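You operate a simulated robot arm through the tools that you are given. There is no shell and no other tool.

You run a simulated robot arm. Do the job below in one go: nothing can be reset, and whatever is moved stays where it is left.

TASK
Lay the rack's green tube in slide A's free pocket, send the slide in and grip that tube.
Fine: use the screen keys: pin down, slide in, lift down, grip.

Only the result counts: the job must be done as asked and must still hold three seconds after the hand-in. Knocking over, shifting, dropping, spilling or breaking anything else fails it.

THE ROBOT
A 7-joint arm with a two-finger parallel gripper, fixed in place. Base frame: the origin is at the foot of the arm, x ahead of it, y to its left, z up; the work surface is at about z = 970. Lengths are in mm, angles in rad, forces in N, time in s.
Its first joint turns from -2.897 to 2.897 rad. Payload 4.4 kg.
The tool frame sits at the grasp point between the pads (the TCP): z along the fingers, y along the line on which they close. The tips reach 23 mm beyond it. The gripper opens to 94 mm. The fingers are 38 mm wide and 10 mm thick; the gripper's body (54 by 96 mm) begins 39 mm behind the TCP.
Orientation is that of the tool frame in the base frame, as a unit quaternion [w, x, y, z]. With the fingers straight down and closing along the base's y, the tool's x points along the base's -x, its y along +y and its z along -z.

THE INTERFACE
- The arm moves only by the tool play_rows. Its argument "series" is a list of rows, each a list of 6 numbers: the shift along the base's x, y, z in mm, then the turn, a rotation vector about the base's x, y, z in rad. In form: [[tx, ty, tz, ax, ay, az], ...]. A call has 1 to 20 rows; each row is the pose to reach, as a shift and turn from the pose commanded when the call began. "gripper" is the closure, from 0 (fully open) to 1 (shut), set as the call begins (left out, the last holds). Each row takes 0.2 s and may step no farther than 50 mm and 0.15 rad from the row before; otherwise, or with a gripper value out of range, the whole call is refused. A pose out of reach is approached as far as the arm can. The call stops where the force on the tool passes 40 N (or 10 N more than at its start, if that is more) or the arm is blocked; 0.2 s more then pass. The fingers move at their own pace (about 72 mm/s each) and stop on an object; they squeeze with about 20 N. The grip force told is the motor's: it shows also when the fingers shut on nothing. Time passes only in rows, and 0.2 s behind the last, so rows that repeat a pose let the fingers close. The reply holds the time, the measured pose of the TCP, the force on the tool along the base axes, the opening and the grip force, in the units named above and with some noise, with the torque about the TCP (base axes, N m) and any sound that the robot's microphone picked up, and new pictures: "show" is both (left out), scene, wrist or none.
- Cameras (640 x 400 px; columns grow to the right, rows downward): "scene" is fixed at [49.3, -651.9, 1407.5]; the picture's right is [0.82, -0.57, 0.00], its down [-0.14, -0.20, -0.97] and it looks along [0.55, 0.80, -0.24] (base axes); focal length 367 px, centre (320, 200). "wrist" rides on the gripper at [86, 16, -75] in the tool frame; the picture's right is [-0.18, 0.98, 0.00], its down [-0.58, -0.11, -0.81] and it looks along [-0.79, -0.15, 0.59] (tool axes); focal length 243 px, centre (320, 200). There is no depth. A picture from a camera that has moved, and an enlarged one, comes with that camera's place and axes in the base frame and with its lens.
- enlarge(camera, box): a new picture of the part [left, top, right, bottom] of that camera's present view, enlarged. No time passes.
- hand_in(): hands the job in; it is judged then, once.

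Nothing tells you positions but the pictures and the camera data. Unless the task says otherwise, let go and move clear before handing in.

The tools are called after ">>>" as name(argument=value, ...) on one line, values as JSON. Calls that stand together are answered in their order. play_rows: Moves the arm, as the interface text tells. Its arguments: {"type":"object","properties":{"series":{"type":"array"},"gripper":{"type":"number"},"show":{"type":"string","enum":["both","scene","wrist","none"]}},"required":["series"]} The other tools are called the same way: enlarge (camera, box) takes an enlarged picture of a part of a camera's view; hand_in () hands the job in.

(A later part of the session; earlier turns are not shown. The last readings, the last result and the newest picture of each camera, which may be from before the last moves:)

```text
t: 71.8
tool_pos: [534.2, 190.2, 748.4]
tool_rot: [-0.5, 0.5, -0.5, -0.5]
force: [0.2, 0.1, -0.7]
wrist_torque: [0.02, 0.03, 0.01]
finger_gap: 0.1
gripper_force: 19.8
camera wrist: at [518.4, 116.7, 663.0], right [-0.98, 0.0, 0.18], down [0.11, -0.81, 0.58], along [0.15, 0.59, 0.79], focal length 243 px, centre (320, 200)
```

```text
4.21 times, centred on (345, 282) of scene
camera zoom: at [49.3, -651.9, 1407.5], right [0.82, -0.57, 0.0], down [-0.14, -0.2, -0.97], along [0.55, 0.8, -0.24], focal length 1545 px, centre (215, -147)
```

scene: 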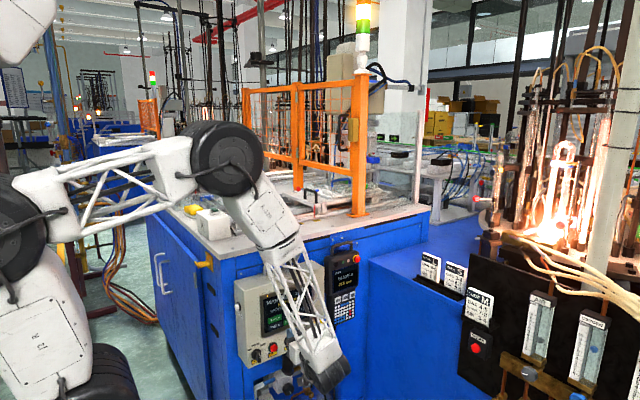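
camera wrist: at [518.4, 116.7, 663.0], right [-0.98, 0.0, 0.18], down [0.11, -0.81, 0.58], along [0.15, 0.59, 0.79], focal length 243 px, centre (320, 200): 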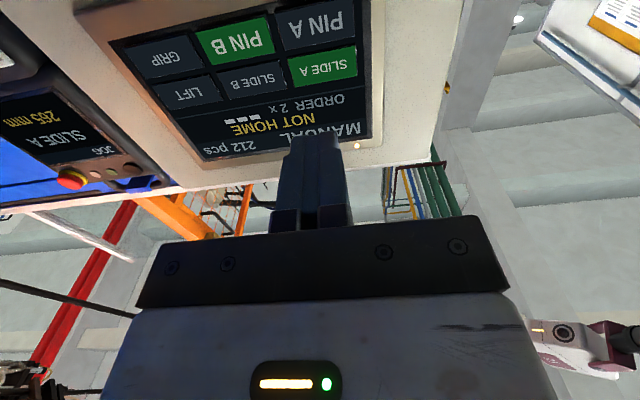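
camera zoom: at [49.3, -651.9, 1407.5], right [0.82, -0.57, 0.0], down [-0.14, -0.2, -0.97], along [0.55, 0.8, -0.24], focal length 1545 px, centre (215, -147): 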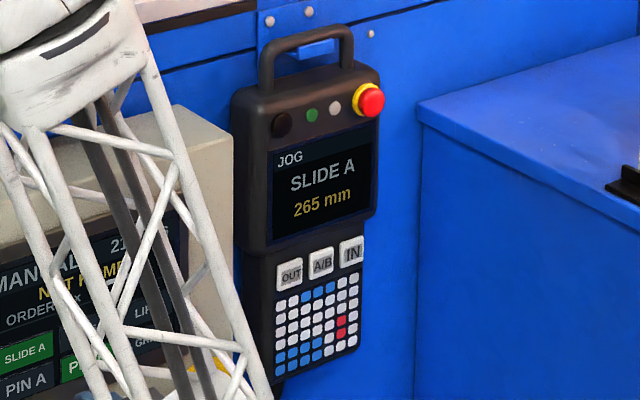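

>>> play_rows(series=[[0, 0, 0, 0, 0, 0], [0, 0, 0, 0, 0, 0], [0, 0, 0, 0, 0, 0], [0, 0, 0, 0, 0, 0], [0, 0, 0, 0, 0, 0], [0, 0, 0, 0, 0, 0]], show="both")

>>> enlarge(camera="wrist", box=[0, 0, 420, 200])

>>> enlarge(camera="scene", box=[260, 110, 440, 230])

>>> enlarge(camera="scene", box=[320, 235, 370, 330])

```text
t: 73.2
tool_pos: [534.8, 190.6, 749.1]
tool_rot: [0.501, -0.5, 0.5, 0.5]
force: [0.0, 0.3, 0.8]
wrist_torque: [-0.05, 0.03, 0.02]
finger_gap: 0.0
gripper_force: 19.7
camera wrist: at [518.4, 117.0, 663.1], right [-0.98, 0.0, 0.18], down [0.11, -0.81, 0.58], along [0.15, 0.59, 0.79], focal length 243 px, centre (320, 200)
```

scene: 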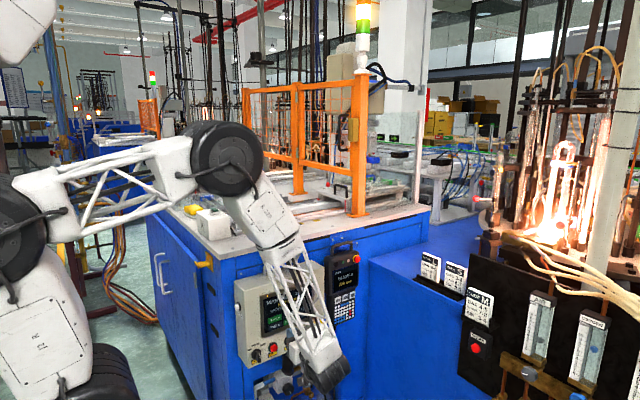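
wrist: 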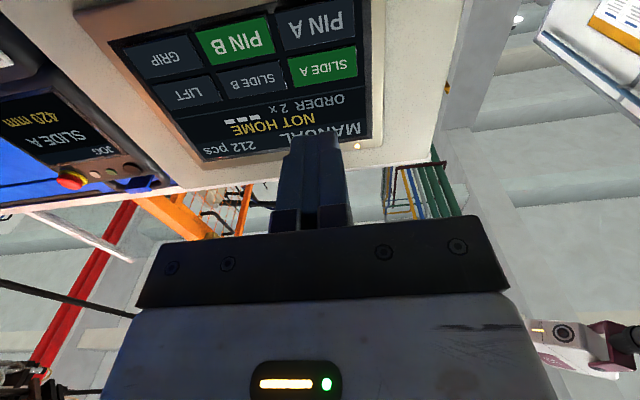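

```text
1.52 times, centred on (210, 100) of wrist
camera zoom: at [518.4, 117.0, 663.1], right [-0.98, 0.0, 0.18], down [0.11, -0.81, 0.58], along [0.15, 0.59, 0.79], focal length 370 px, centre (488, 352)
```

zoom: 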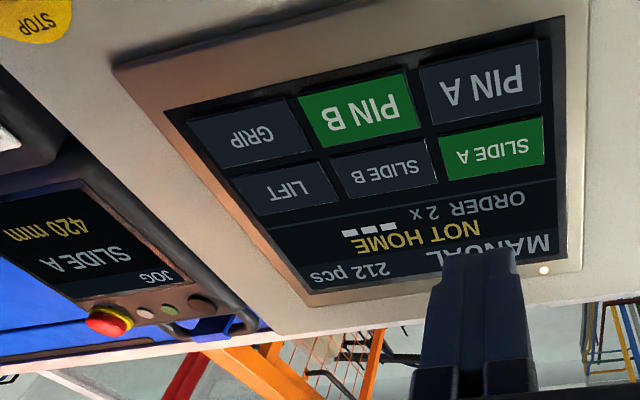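

```text
3.33 times, centred on (350, 170) of scene
camera zoom: at [49.3, -651.9, 1407.5], right [0.82, -0.57, 0.0], down [-0.14, -0.2, -0.97], along [0.55, 0.8, -0.24], focal length 1223 px, centre (220, 300)
```

zoom: 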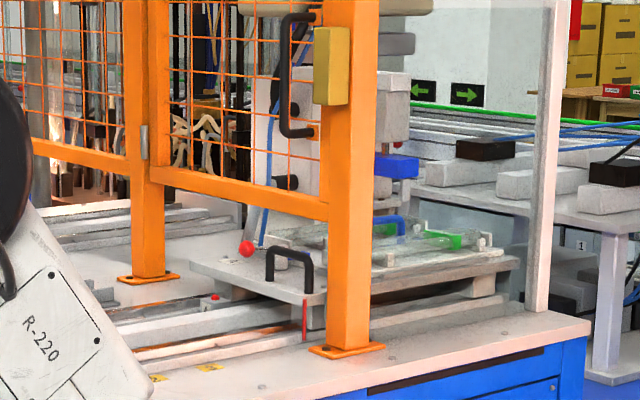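

```text
4.21 times, centred on (345, 282) of scene
camera zoom: at [49.3, -651.9, 1407.5], right [0.82, -0.57, 0.0], down [-0.14, -0.2, -0.97], along [0.55, 0.8, -0.24], focal length 1545 px, centre (215, -147)
```

zoom: 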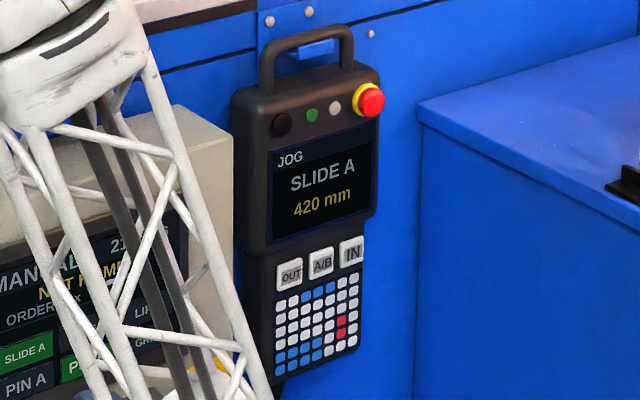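

>>> play_rows(series=[[0, 0, 0, 0, 0, 0], [0, 0, 0, 0, 0, 0], [0, 0, 0, 0, 0, 0], [0, 0, 0, 0, 0, 0], [0, 0, 0, 0, 0, 0]], show="none")

>>> enlarge(camera="scene", box=[320, 235, 370, 330])

>>> enlarge(camera="scene", box=[320, 110, 430, 210])

>>> enlarge(camera="scene", box=[330, 30, 440, 180])

```text
t: 74.4
tool_pos: [534.1, 189.9, 751.1]
tool_rot: [0.501, -0.499, 0.501, 0.499]
force: [-0.6, 1.2, -0.2]
wrist_torque: [-0.03, 0.03, 0.0]
finger_gap: 0.0
gripper_force: 19.5
```

```text
4.21 times, centred on (345, 282) of scene
camera zoom: at [49.3, -651.9, 1407.5], right [0.82, -0.57, 0.0], down [-0.14, -0.2, -0.97], along [0.55, 0.8, -0.24], focal length 1545 px, centre (215, -147)
```

zoom: 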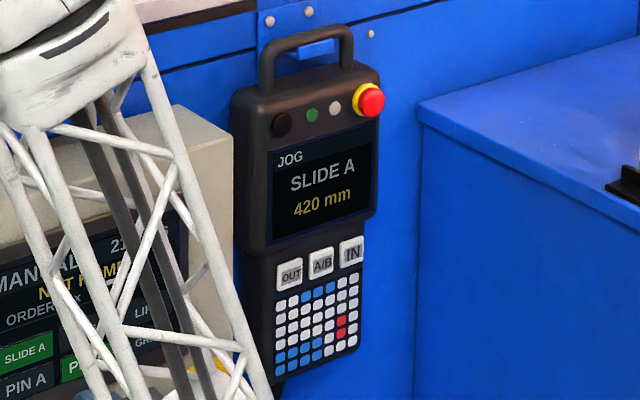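

```text
4.00 times, centred on (375, 160) of scene
camera zoom: at [49.3, -651.9, 1407.5], right [0.82, -0.57, 0.0], down [-0.14, -0.2, -0.97], along [0.55, 0.8, -0.24], focal length 1468 px, centre (100, 360)
```

zoom: 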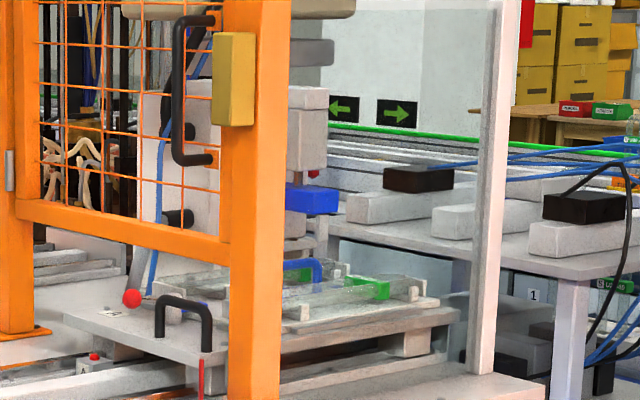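

```text
2.67 times, centred on (385, 105) of scene
camera zoom: at [49.3, -651.9, 1407.5], right [0.82, -0.57, 0.0], down [-0.14, -0.2, -0.97], along [0.55, 0.8, -0.24], focal length 978 px, centre (147, 453)
```

zoom: 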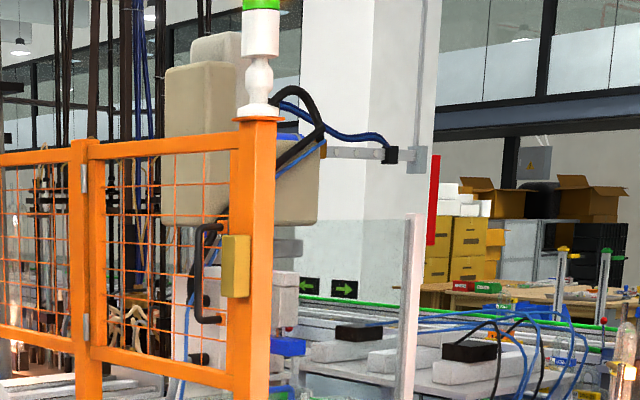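

The slide is still travelling inward: by the pointer it is at about 555 mm now. I'll keep waiting until it stops.

>>> play_rows(series=[[0, 0, 0, 0, 0, 0], [0, 0, 0, 0, 0, 0], [0, 0, 0, 0, 0, 0], [0, 0, 0, 0, 0, 0], [0, 0, 0, 0, 0, 0], [0, 0, 0, 0, 0, 0], [0, 0, 0, 0, 0, 0], [0, 0, 0, 0, 0, 0], [0, 0, 0, 0, 0, 0], [0, 0, 0, 0, 0, 0], [0, 0, 0, 0, 0, 0], [0, 0, 0, 0, 0, 0], [0, 0, 0, 0, 0, 0], [0, 0, 0, 0, 0, 0], [0, 0, 0, 0, 0, 0]], show="both")

>>> enlarge(camera="scene", box=[320, 235, 370, 330])

>>> enlarge(camera="scene", box=[330, 110, 450, 220])

>>> enlarge(camera="wrist", box=[0, 0, 420, 200])

```text
t: 77.6
tool_pos: [535.2, 191.1, 749.0]
tool_rot: [0.5, -0.5, 0.5, 0.5]
force: [0.5, 0.5, -0.1]
wrist_torque: [0.02, 0.02, -0.02]
finger_gap: 0.0
gripper_force: 20.2
camera wrist: at [518.4, 117.0, 663.1], right [-0.98, 0.0, 0.18], down [0.11, -0.81, 0.58], along [0.15, 0.59, 0.79], focal length 243 px, centre (320, 200)
```

scene: 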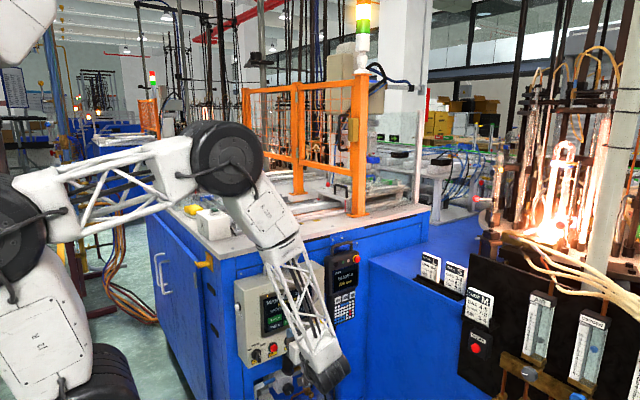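
wrist: 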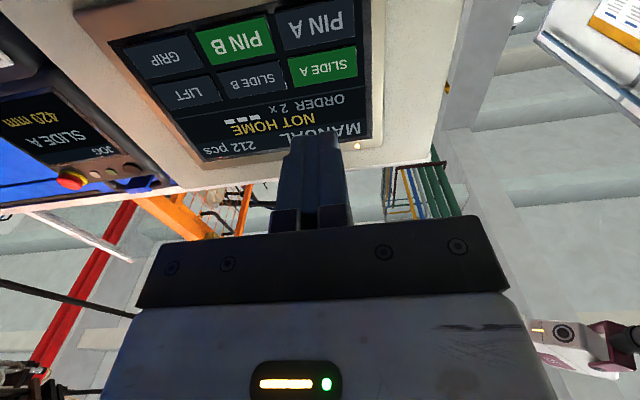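

```text
4.21 times, centred on (345, 282) of scene
camera zoom: at [49.3, -651.9, 1407.5], right [0.82, -0.57, 0.0], down [-0.14, -0.2, -0.97], along [0.55, 0.8, -0.24], focal length 1545 px, centre (215, -147)
```

zoom: 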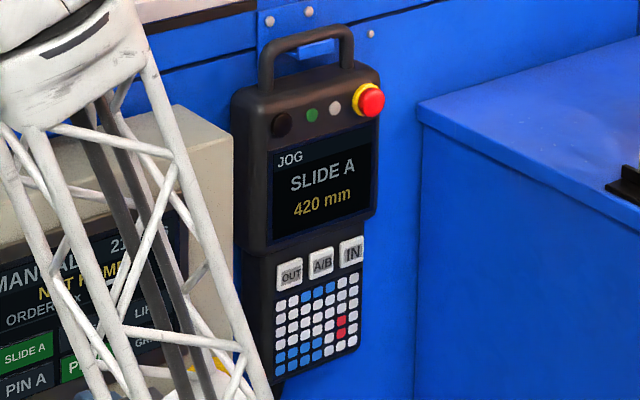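

```text
3.64 times, centred on (390, 165) of scene
camera zoom: at [49.3, -651.9, 1407.5], right [0.82, -0.57, 0.0], down [-0.14, -0.2, -0.97], along [0.55, 0.8, -0.24], focal length 1334 px, centre (66, 327)
```

zoom: 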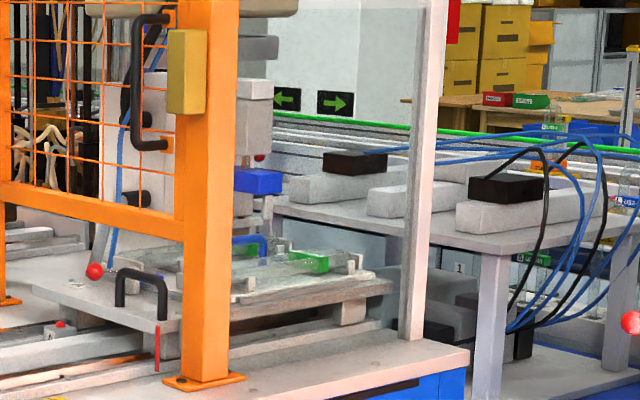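

```text
1.52 times, centred on (210, 100) of wrist
camera zoom: at [518.4, 117.0, 663.1], right [-0.98, 0.0, 0.18], down [0.11, -0.81, 0.58], along [0.15, 0.59, 0.79], focal length 370 px, centre (488, 352)
```

zoom: 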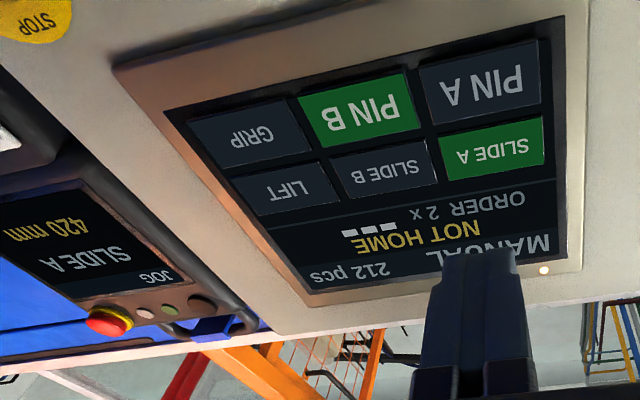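

The slide has stopped at 420 mm with SLIDE A lit. Next I'll press LIFT at about (644.5, 750).

>>> play_rows(series=[[30, 0, 0, 0, 0, 0], [60, 10, 0, 0, 0, 0], [90, 25, 0, 0, 0, 0], [111.5, 45, 0, 0, 0, 0], [111.5, 65, 0, 0, 0, 0], [111.5, 73, 0, 0, 0, 0], [111.5, 73, 0, 0, 0, 0]], show="wrist")

>>> enlarge(camera="wrist", box=[200, 0, 520, 200])

```text
t: 79.2
tool_pos: [645.6, 264.7, 748.8]
tool_rot: [0.501, -0.5, 0.5, 0.5]
force: [-0.1, 0.5, 0.4]
wrist_torque: [-0.01, -0.01, 0.02]
finger_gap: 0.0
gripper_force: 20.0
camera wrist: at [629.2, 190.8, 661.3], right [-0.98, 0.0, 0.18], down [0.11, -0.81, 0.58], along [0.15, 0.59, 0.79], focal length 243 px, centre (320, 200)
```

wrist: 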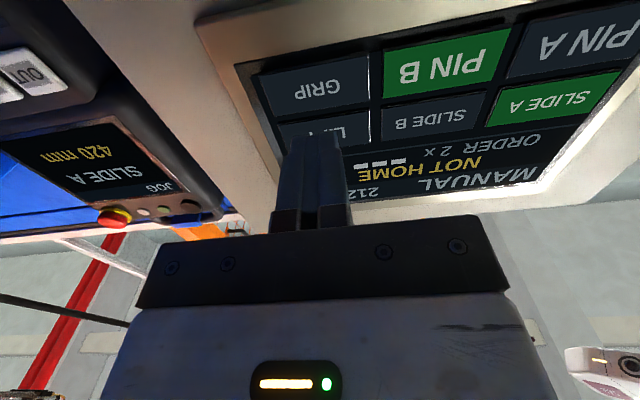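

```text
2.00 times, centred on (360, 100) of wrist
camera zoom: at [629.2, 190.8, 661.3], right [-0.98, 0.0, 0.18], down [0.11, -0.81, 0.58], along [0.15, 0.59, 0.79], focal length 485 px, centre (240, 400)
```

zoom: 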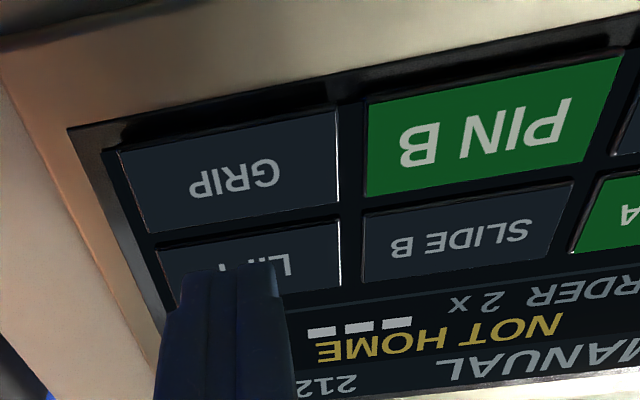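

>>> play_rows(series=[[0, 6, 0, 0, 0, 0], [0, 11, 0, 0, 0, 0], [0, 14, 0, 0, 0, 0]], show="none")

>>> play_rows(series=[[0, 1, 0, 0, 0, 0], [0, 2, 0, 0, 0, 0]], show="none")

```text
t: 80.0
tool_pos: [645.3, 276.5, 748.4]
tool_rot: [0.5, -0.499, 0.501, 0.499]
force: [0.0, -0.4, -0.3]
wrist_torque: [-0.04, 0.0, 0.01]
finger_gap: 0.0
gripper_force: 20.1
```

```text
t: 80.6
tool_pos: [644.4, 278.4, 748.2]
tool_rot: [0.5, -0.5, 0.5, 0.5]
force: [0.4, -3.3, -0.8]
wrist_torque: [-0.02, 0.01, -0.01]
finger_gap: 0.0
gripper_force: 19.5
heard: click, click
```

>>> play_rows(series=[[0, -5, 0, 0, 0, 0], [0, -20, 0, 0, 0, 0], [0, -50, 0, 0, 0, 0], [0, -85, 0, 0, 0, 0], [0, -85, 0, 0, 0, 0], [0, -85, 0, 0, 0, 0]], show="both")

>>> enlarge(camera="wrist", box=[200, 0, 520, 200])

>>> enlarge(camera="scene", box=[330, 110, 450, 220])

```text
t: 82.0
tool_pos: [644.3, 193.8, 748.8]
tool_rot: [-0.5, 0.501, -0.499, -0.501]
force: [-0.2, 0.2, -0.9]
wrist_torque: [0.0, 0.03, 0.02]
finger_gap: 0.2
gripper_force: 19.9
camera wrist: at [627.7, 119.5, 662.0], right [-0.98, 0.0, 0.18], down [0.11, -0.81, 0.58], along [0.15, 0.59, 0.79], focal length 243 px, centre (320, 200)
```

scene: 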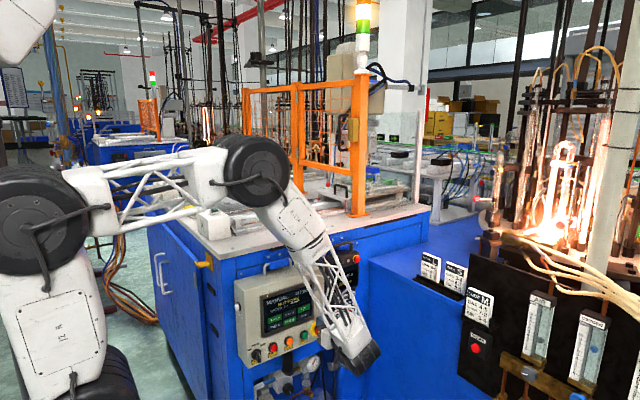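
wrist: 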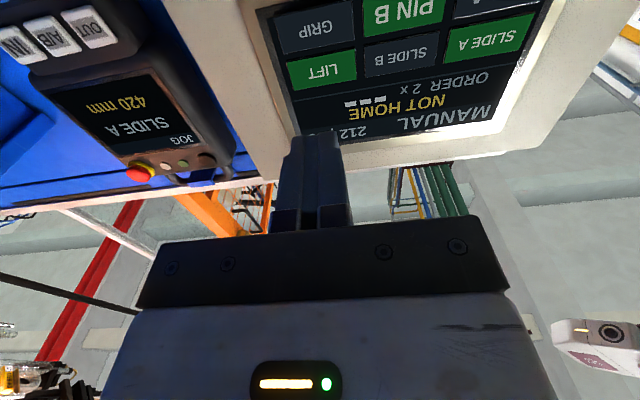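

```text
2.00 times, centred on (360, 100) of wrist
camera zoom: at [627.7, 119.5, 662.0], right [-0.98, 0.0, 0.18], down [0.11, -0.81, 0.58], along [0.15, 0.59, 0.79], focal length 485 px, centre (240, 400)
```

zoom: 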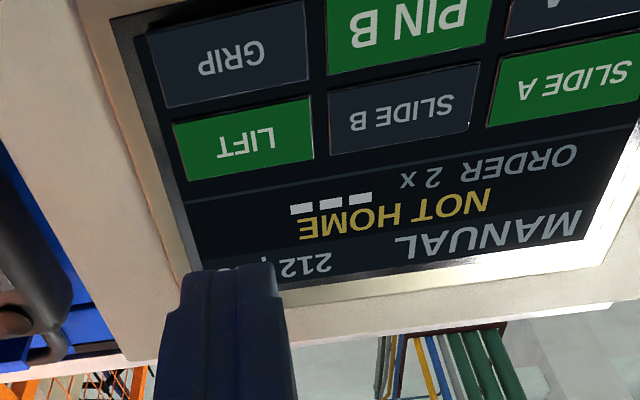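

```text
3.64 times, centred on (390, 165) of scene
camera zoom: at [49.3, -651.9, 1407.5], right [0.82, -0.57, 0.0], down [-0.14, -0.2, -0.97], along [0.55, 0.8, -0.24], focal length 1334 px, centre (66, 327)
```

zoom: 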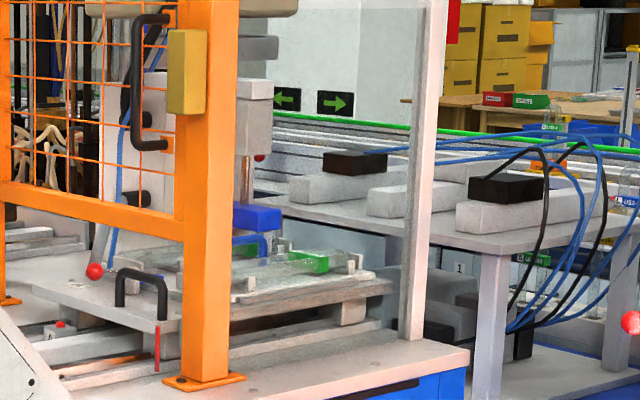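

LIFT lit green and the head is going down. I'll let it finish and look closely before gripping.

>>> play_rows(series=[[0, 0, 0, 0, 0, 0], [0, 0, -10, 0, 0, 0], [0, 0, -20, 0, 0, 0], [0, 0, -27.5, 0, 0, 0], [0, 0, -27.5, 0, 0, 0], [0, 0, -27.5, 0, 0, 0], [0, 0, -27.5, 0, 0, 0], [0, 0, -27.5, 0, 0, 0], [0, 0, -27.5, 0, 0, 0], [0, 0, -27.5, 0, 0, 0]], show="wrist")

>>> enlarge(camera="scene", box=[350, 140, 410, 200])

>>> enlarge(camera="scene", box=[330, 110, 450, 220])

```text
t: 84.2
tool_pos: [644.1, 192.7, 722.1]
tool_rot: [0.501, -0.499, 0.501, 0.499]
force: [0.5, -0.1, -0.3]
wrist_torque: [-0.04, 0.02, -0.01]
finger_gap: 0.5
gripper_force: 20.5
camera wrist: at [628.5, 119.5, 634.6], right [-0.98, 0.0, 0.18], down [0.11, -0.81, 0.58], along [0.15, 0.59, 0.79], focal length 243 px, centre (320, 200)
```

wrist: 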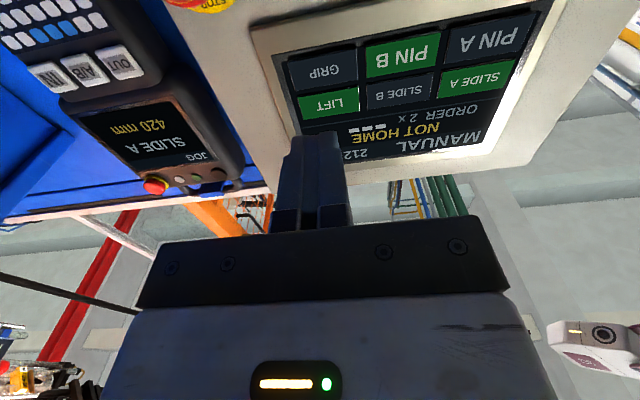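

```text
6.67 times, centred on (380, 170) of scene
camera zoom: at [49.3, -651.9, 1407.5], right [0.82, -0.57, 0.0], down [-0.14, -0.2, -0.97], along [0.55, 0.8, -0.24], focal length 2446 px, centre (-80, 400)
```

zoom: 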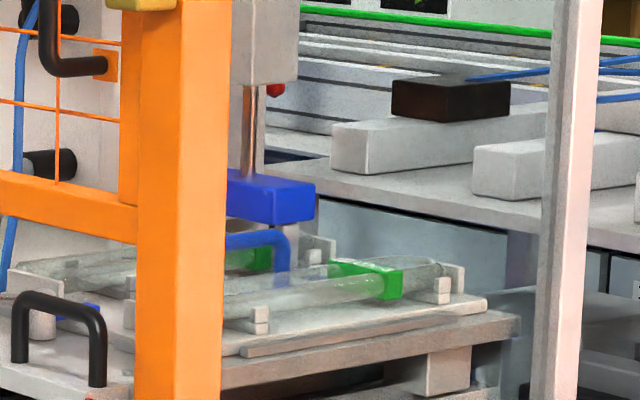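

```text
3.64 times, centred on (390, 165) of scene
camera zoom: at [49.3, -651.9, 1407.5], right [0.82, -0.57, 0.0], down [-0.14, -0.2, -0.97], along [0.55, 0.8, -0.24], focal length 1334 px, centre (66, 327)
```

zoom: 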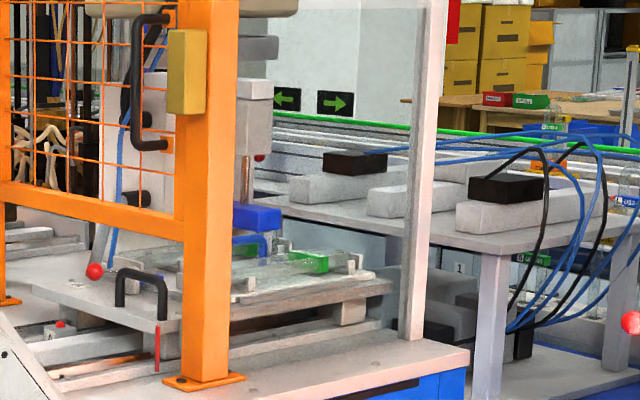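

The lift head is down and its rod lines up with the placed tube's tag (u≈369 in the picture). Now I'll press GRIP at about (644.5, 722.5).

>>> play_rows(series=[[0, 25, 0, 0, 0, 0], [0, 50, 0, 0, 0, 0], [0, 70, 0, 0, 0, 0], [0, 70, 0, 0, 0, 0]], show="wrist")

>>> enlarge(camera="wrist", box=[200, 0, 520, 200])

```text
t: 85.2
tool_pos: [644.0, 263.6, 721.8]
tool_rot: [0.501, -0.499, 0.501, 0.499]
force: [-0.4, -0.8, -0.1]
wrist_torque: [0.02, 0.0, 0.01]
finger_gap: 0.2
gripper_force: 20.0
camera wrist: at [628.2, 190.5, 634.7], right [-0.98, 0.0, 0.18], down [0.11, -0.81, 0.58], along [0.15, 0.59, 0.79], focal length 243 px, centre (320, 200)
```

wrist: 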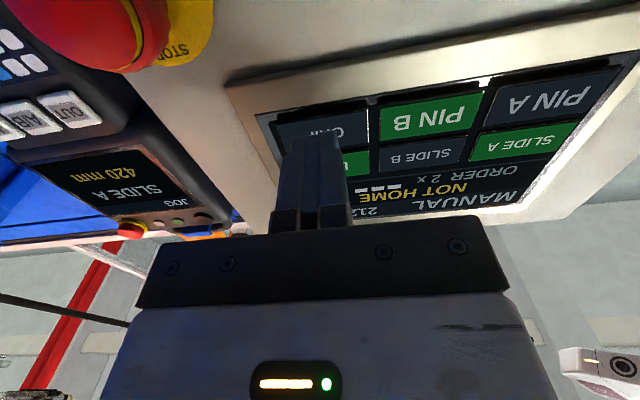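

```text
2.00 times, centred on (360, 100) of wrist
camera zoom: at [628.2, 190.5, 634.7], right [-0.98, 0.0, 0.18], down [0.11, -0.81, 0.58], along [0.15, 0.59, 0.79], focal length 485 px, centre (240, 400)
```

zoom: 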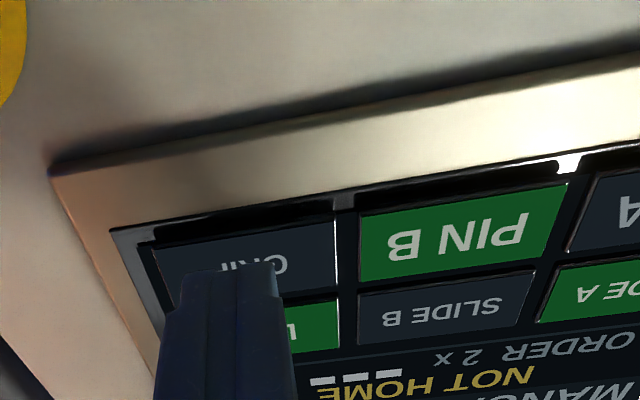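

>>> play_rows(series=[[0, 6, 1, 0, 0, 0], [0, 11, 1, 0, 0, 0], [0, 13, 1, 0, 0, 0]], show="none")

>>> play_rows(series=[[0, 1, 0, 0, 0, 0], [0, 2, 0, 0, 0, 0]], show="none")

```text
t: 86.0
tool_pos: [644.3, 276.1, 722.3]
tool_rot: [0.501, -0.499, 0.5, 0.499]
force: [-0.3, -1.3, 0.0]
wrist_torque: [-0.01, -0.02, -0.02]
finger_gap: 0.0
gripper_force: 20.3
```

```text
t: 86.6
tool_pos: [644.0, 279.9, 723.9]
tool_rot: [-0.5, 0.5, -0.5, -0.5]
force: [-0.9, -2.3, 0.1]
wrist_torque: [0.0, -0.01, 0.04]
finger_gap: 0.0
gripper_force: 19.9
heard: click, click
```

>>> play_rows(series=[[0, -5, 0, 0, 0, 0], [0, -20, 0, 0, 0, 0], [0, -50, 0, 0, 0, 0], [0, -85, 0, 0, 0, 0], [0, -85, 0, 0, 0, 0], [0, -85, 0, 0, 0, 0], [0, -85, 0, 0, 0, 0]], show="both")

>>> enlarge(camera="wrist", box=[200, 0, 520, 200])

>>> enlarge(camera="scene", box=[350, 140, 410, 200])

```text
t: 88.2
tool_pos: [645.0, 194.4, 720.8]
tool_rot: [0.501, -0.5, 0.5, 0.5]
force: [0.0, -0.6, 0.1]
wrist_torque: [-0.01, 0.02, 0.03]
finger_gap: 0.0
gripper_force: 20.2
camera wrist: at [628.9, 121.0, 634.9], right [-0.98, 0.0, 0.18], down [0.11, -0.81, 0.58], along [0.15, 0.59, 0.79], focal length 243 px, centre (320, 200)
```

scene: 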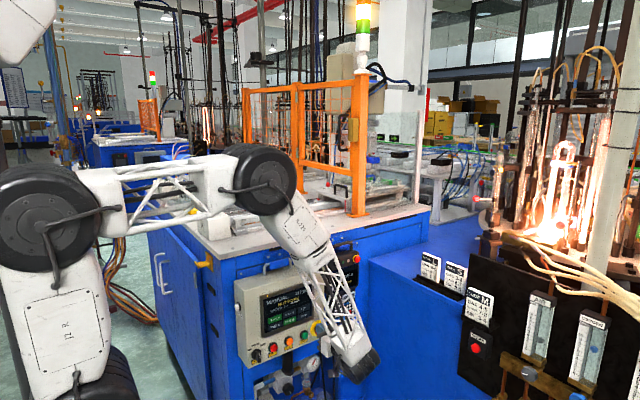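
wrist: 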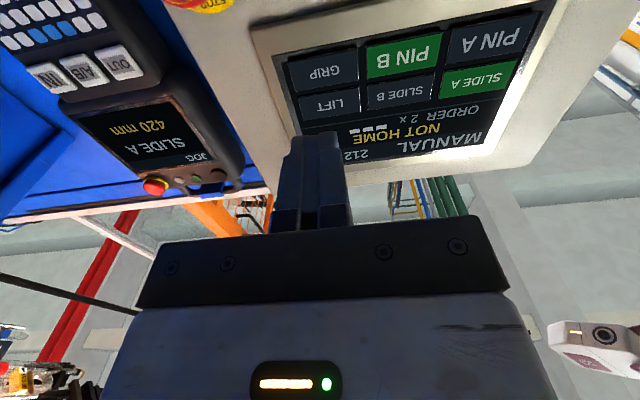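

```text
2.00 times, centred on (360, 100) of wrist
camera zoom: at [628.9, 121.0, 634.9], right [-0.98, 0.0, 0.18], down [0.11, -0.81, 0.58], along [0.15, 0.59, 0.79], focal length 485 px, centre (240, 400)
```

zoom: 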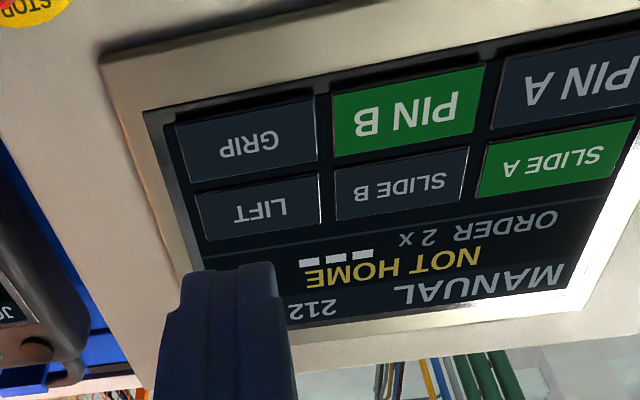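

```text
6.67 times, centred on (380, 170) of scene
camera zoom: at [49.3, -651.9, 1407.5], right [0.82, -0.57, 0.0], down [-0.14, -0.2, -0.97], along [0.55, 0.8, -0.24], focal length 2446 px, centre (-80, 400)
```

zoom: 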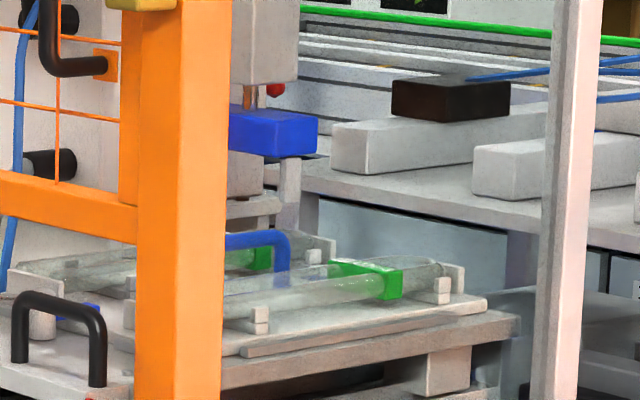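

GRIP didn't light and LIFT switched off again. The closed fingertip is 38 mm tall in this orientation, so it probably bridged the GRIP and LIFT keys (hence two clicks). I'll back off and roll the tool 90° so the tip is only 20 mm tall on the screen.

>>> play_rows(series=[[-5, -30, 5, 0, 0.1428, 0], [-10, -60, 10, 0, 0.2856, 0], [-15, -90, 15, 0, 0.4284, 0], [-20, -100, 20, 0, 0.5712, 0], [-20, -100, 26.5, 0, 0.714, 0], [-20, -100, 26.5, 0, 0.8568, 0], [-20, -100, 26.5, 0, 0.9996, 0], [-20, -100, 26.5, 0, 1.1424, 0], [-20, -100, 26.5, 0, 1.2852, 0], [-20, -100, 26.5, 0, 1.428, 0], [-20, -100, 26.5, 0, 1.5708, 0], [-20, -100, 26.5, 0, 1.5708, 0]], show="both")

>>> enlarge(camera="scene", box=[340, 130, 420, 210])

```text
t: 90.8
tool_pos: [624.9, 94.4, 749.6]
tool_rot: [0.0, 0.001, 0.708, 0.706]
force: [-0.6, 0.3, 1.0]
wrist_torque: [0.01, 0.0, 0.0]
finger_gap: 0.0
gripper_force: 19.8
camera wrist: at [537.9, 20.8, 765.1], right [0.19, 0.0, 0.98], down [0.58, -0.81, -0.11], along [0.79, 0.59, -0.15], focal length 243 px, centre (320, 200)
```

scene: 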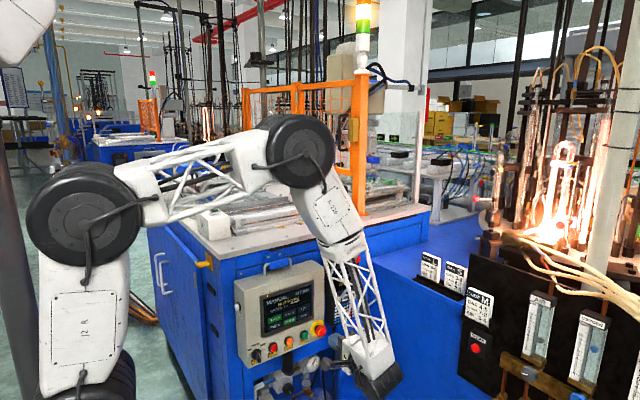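
wrist: 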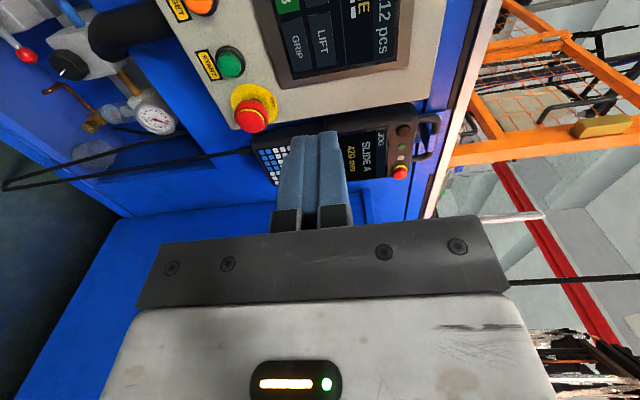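

```text
5.00 times, centred on (380, 170) of scene
camera zoom: at [49.3, -651.9, 1407.5], right [0.82, -0.57, 0.0], down [-0.14, -0.2, -0.97], along [0.55, 0.8, -0.24], focal length 1835 px, centre (20, 350)
```

zoom: 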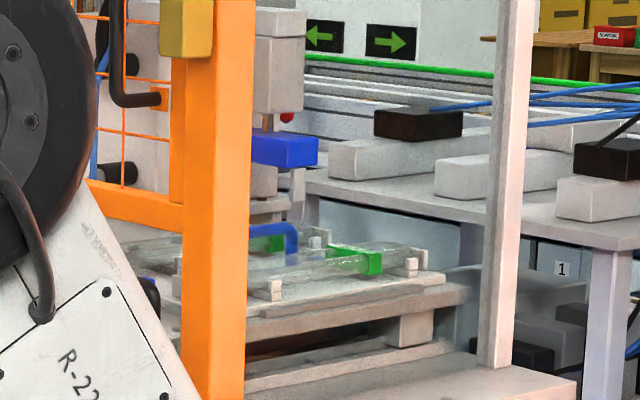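

From this side the keys compute to LIFT (645, 748) and GRIP (644, 720.5). I'll pitch the tip slightly so only a narrow edge touches, and press LIFT alone first to bring the head down again.

>>> play_rows(series=[[5, 30, -1, -0.06, 0, 0], [10, 60, -2, -0.13, 0, 0], [15, 90, -3, -0.2, 0, 0], [20, 120, -4.5, -0.25, 0, 0], [20, 147, -4.5, -0.25, 0, 0], [20, 162, -4.5, -0.25, 0, 0], [20, 162, -4.5, -0.25, 0, 0]], show="both")

>>> enlarge(camera="wrist", box=[160, 0, 480, 200])

>>> enlarge(camera="scene", box=[240, 270, 350, 350])

```text
t: 92.4
tool_pos: [644.8, 255.4, 747.3]
tool_rot: [-0.001, 0.0, 0.79, 0.613]
force: [0.8, 0.4, 0.1]
wrist_torque: [0.0, 0.01, -0.01]
finger_gap: 0.0
gripper_force: 20.2
camera wrist: at [558.6, 188.2, 780.4], right [0.18, 0.24, 0.95], down [0.58, -0.81, 0.1], along [0.79, 0.54, -0.29], focal length 243 px, centre (320, 200)
```

scene: 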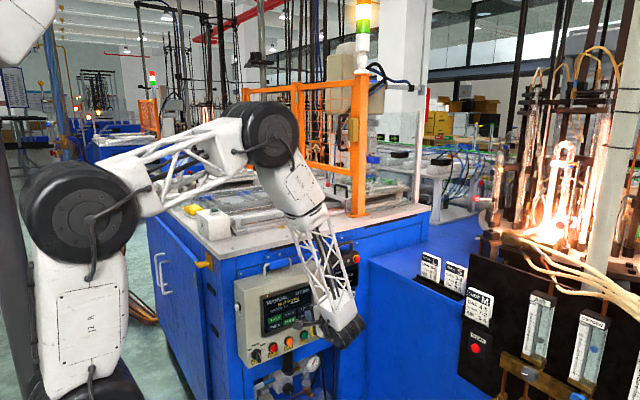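
wrist: 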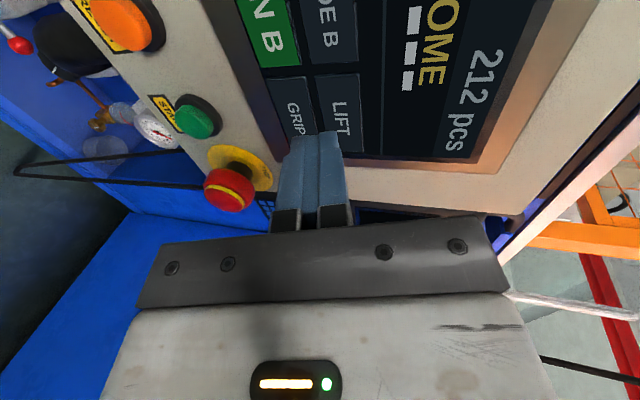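

```text
2.00 times, centred on (320, 100) of wrist
camera zoom: at [558.6, 188.2, 780.4], right [0.18, 0.24, 0.95], down [0.58, -0.81, 0.1], along [0.79, 0.54, -0.29], focal length 485 px, centre (320, 400)
```

zoom: 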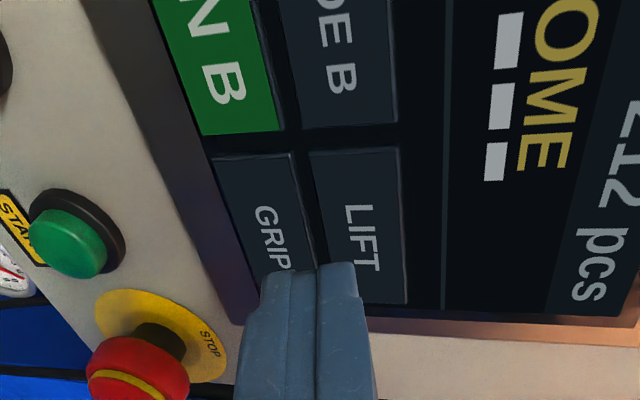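

```text
5.00 times, centred on (295, 310) of scene
camera zoom: at [49.3, -651.9, 1407.5], right [0.82, -0.57, 0.0], down [-0.14, -0.2, -0.97], along [0.55, 0.8, -0.24], focal length 1835 px, centre (445, -350)
```

zoom: 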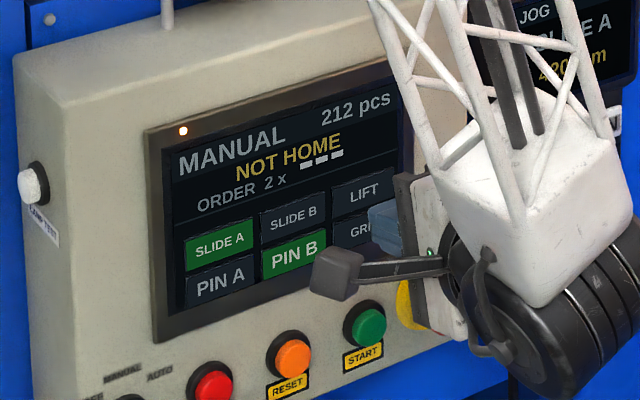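

>>> play_rows(series=[[0, 7, -0.5, 0, 0, 0], [0, 14, -1, 0, 0, 0], [0, 18, -1, 0, 0, 0]], show="none")

>>> play_rows(series=[[0, 1, 0, 0, 0, 0], [0, 2, 0, 0, 0, 0]], show="none")

```text
t: 93.2
tool_pos: [645.0, 274.5, 744.6]
tool_rot: [0.0, -0.001, 0.79, 0.613]
force: [-0.3, 0.3, -0.1]
wrist_torque: [0.0, 0.0, 0.02]
finger_gap: 0.0
gripper_force: 20.1
```

```text
t: 93.8
tool_pos: [644.2, 276.2, 743.0]
tool_rot: [-0.001, 0.0, 0.79, 0.613]
force: [-0.9, 0.1, 0.0]
wrist_torque: [0.0, 0.01, -0.01]
finger_gap: 0.0
gripper_force: 20.2
```

>>> play_rows(series=[[0, 1, 0, 0, 0, 0], [0, 1.5, 0, 0, 0, 0]], show="none")

```text
t: 94.4
tool_pos: [644.2, 277.5, 743.9]
tool_rot: [0.001, -0.001, 0.79, 0.613]
force: [-0.5, -2.1, 0.4]
wrist_torque: [0.03, -0.01, 0.03]
finger_gap: 0.0
gripper_force: 20.3
heard: click
```

>>> play_rows(series=[[0, -5, 0, 0, 0, 0], [0, -20, 0, 0, 0, 0], [0, -40, 0, 0, 0, 0], [0, -40, 0, 0, 0, 0]], show="both")

>>> enlarge(camera="wrist", box=[160, 0, 480, 200])

>>> enlarge(camera="scene", box=[240, 270, 350, 350])

>>> enlarge(camera="scene", box=[340, 130, 420, 210])

```text
t: 95.4
tool_pos: [644.4, 236.3, 742.0]
tool_rot: [0.0, 0.0, 0.79, 0.613]
force: [-0.6, -0.8, -0.8]
wrist_torque: [0.04, 0.03, -0.01]
finger_gap: 0.0
gripper_force: 20.2
camera wrist: at [558.3, 169.3, 777.4], right [0.18, 0.24, 0.95], down [0.58, -0.81, 0.09], along [0.79, 0.54, -0.29], focal length 243 px, centre (320, 200)
```

scene: 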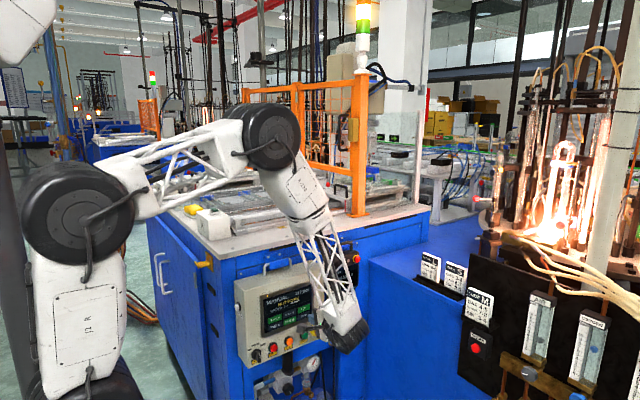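
wrist: 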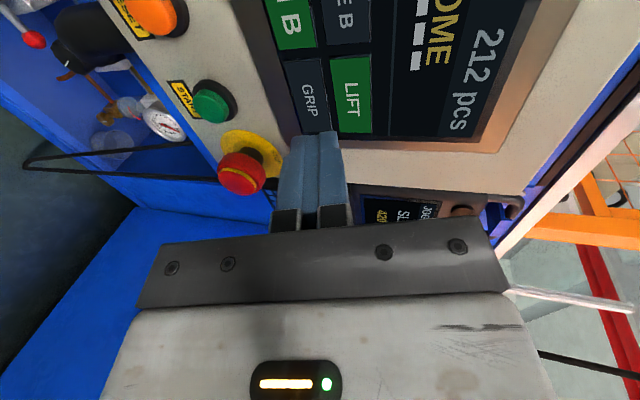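

```text
2.00 times, centred on (320, 100) of wrist
camera zoom: at [558.3, 169.3, 777.4], right [0.18, 0.24, 0.95], down [0.58, -0.81, 0.09], along [0.79, 0.54, -0.29], focal length 485 px, centre (320, 400)
```

zoom: 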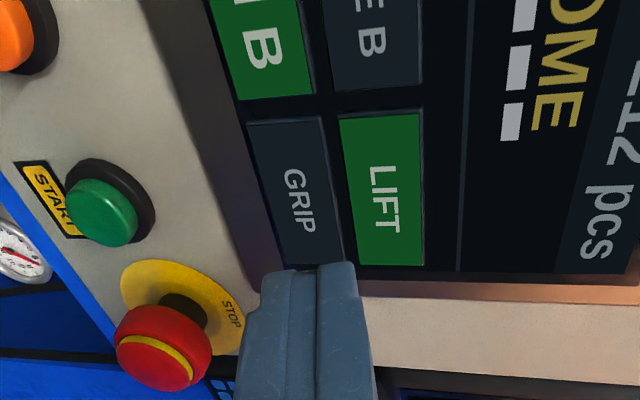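

```text
5.00 times, centred on (295, 310) of scene
camera zoom: at [49.3, -651.9, 1407.5], right [0.82, -0.57, 0.0], down [-0.14, -0.2, -0.97], along [0.55, 0.8, -0.24], focal length 1835 px, centre (445, -350)
```

zoom: 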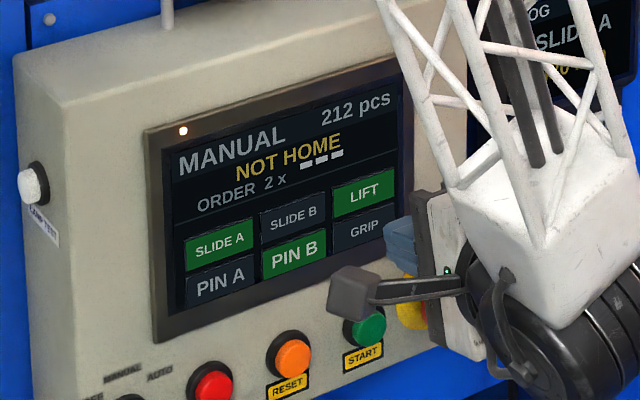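

```text
5.00 times, centred on (380, 170) of scene
camera zoom: at [49.3, -651.9, 1407.5], right [0.82, -0.57, 0.0], down [-0.14, -0.2, -0.97], along [0.55, 0.8, -0.24], focal length 1835 px, centre (20, 350)
```

zoom: 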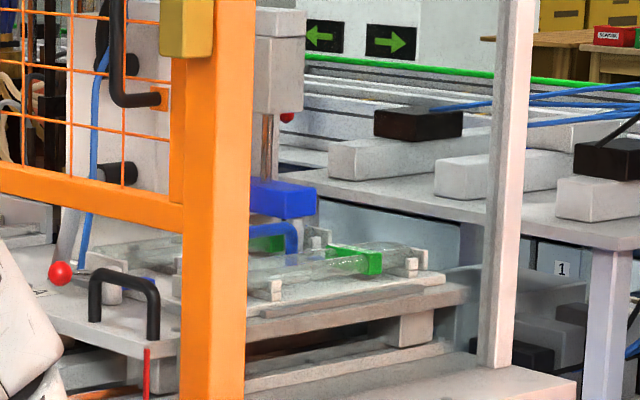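

LIFT alone came on with a single click and the head is down again. I'll check the head against the tube, then press GRIP alone, 27.5 mm lower.

>>> play_rows(series=[[0, 0, -10, 0, 0, 0], [0, 0, -20, 0, 0, 0], [0, 0, -27.5, 0, 0, 0], [0, 10, -27.5, 0, 0, 0], [0, 19, -27.5, 0, 0, 0], [0, 19, -27.5, 0, 0, 0]], show="wrist")

>>> enlarge(camera="wrist", box=[160, 0, 480, 200])

>>> enlarge(camera="scene", box=[355, 150, 400, 190])

```text
t: 96.8
tool_pos: [643.6, 256.4, 714.7]
tool_rot: [-0.001, -0.001, 0.79, 0.613]
force: [-0.4, -0.6, -0.4]
wrist_torque: [-0.02, 0.01, 0.03]
finger_gap: 0.0
gripper_force: 19.9
camera wrist: at [557.5, 189.3, 749.6], right [0.18, 0.24, 0.95], down [0.58, -0.81, 0.1], along [0.79, 0.54, -0.29], focal length 243 px, centre (320, 200)
```

wrist: 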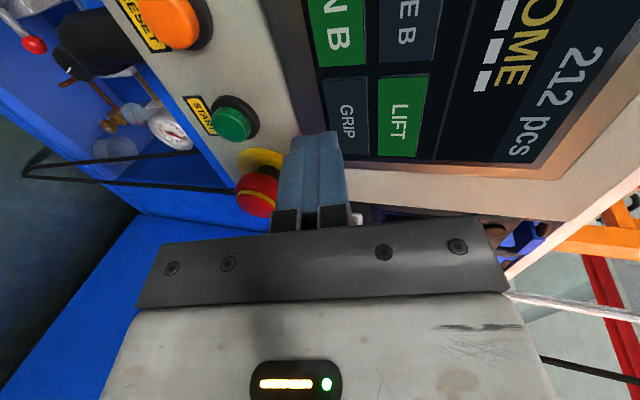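

```text
2.00 times, centred on (320, 100) of wrist
camera zoom: at [557.5, 189.3, 749.6], right [0.18, 0.24, 0.95], down [0.58, -0.81, 0.1], along [0.79, 0.54, -0.29], focal length 485 px, centre (320, 400)
```

zoom: 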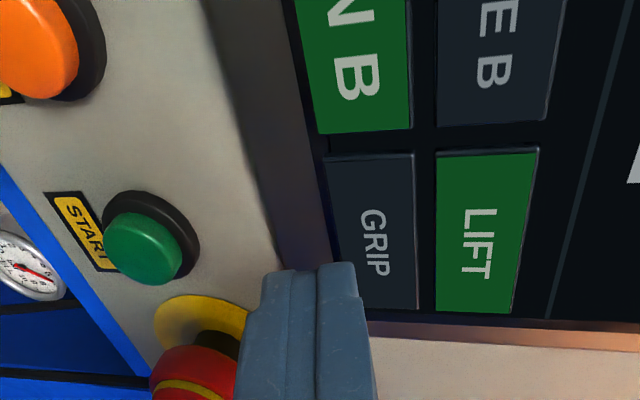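

```text
10.00 times, centred on (378, 170) of scene
camera zoom: at [49.3, -651.9, 1407.5], right [0.82, -0.57, 0.0], down [-0.14, -0.2, -0.97], along [0.55, 0.8, -0.24], focal length 3669 px, centre (-255, 500)
```

zoom: 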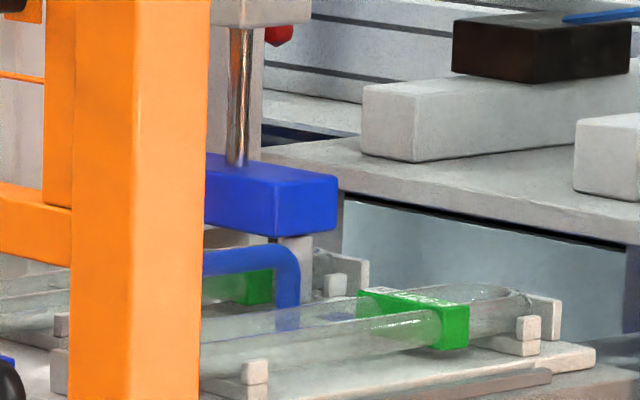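

>>> play_rows(series=[[0, 8, 0, 0, 0, 0], [0, 15, 0, 0, 0, 0], [0, 18.5, 0, 0, 0, 0]], show="none")

>>> play_rows(series=[[0, 1, 0, 0, 0, 0], [0, 2, 0, 0, 0, 0]], show="none")

```text
t: 97.6
tool_pos: [644.5, 274.2, 717.2]
tool_rot: [0.0, 0.0, 0.79, 0.613]
force: [-0.1, 0.4, 0.6]
wrist_torque: [0.01, -0.01, 0.0]
finger_gap: 0.1
gripper_force: 20.4
```

```text
t: 98.2
tool_pos: [643.4, 277.2, 716.8]
tool_rot: [0.0, 0.0, 0.79, 0.613]
force: [0.9, -0.6, 0.4]
wrist_torque: [0.03, -0.01, 0.03]
finger_gap: 0.1
gripper_force: 20.3
```

>>> play_rows(series=[[0, 0.7, 0, 0, 0, 0], [0, 1.5, 0, 0, 0, 0]], show="none")

```text
t: 98.8
tool_pos: [643.7, 278.8, 716.5]
tool_rot: [0.0, 0.001, 0.79, 0.613]
force: [-1.9, -4.5, 0.1]
wrist_torque: [-0.01, -0.03, 0.04]
finger_gap: 0.0
gripper_force: 19.6
heard: click
```

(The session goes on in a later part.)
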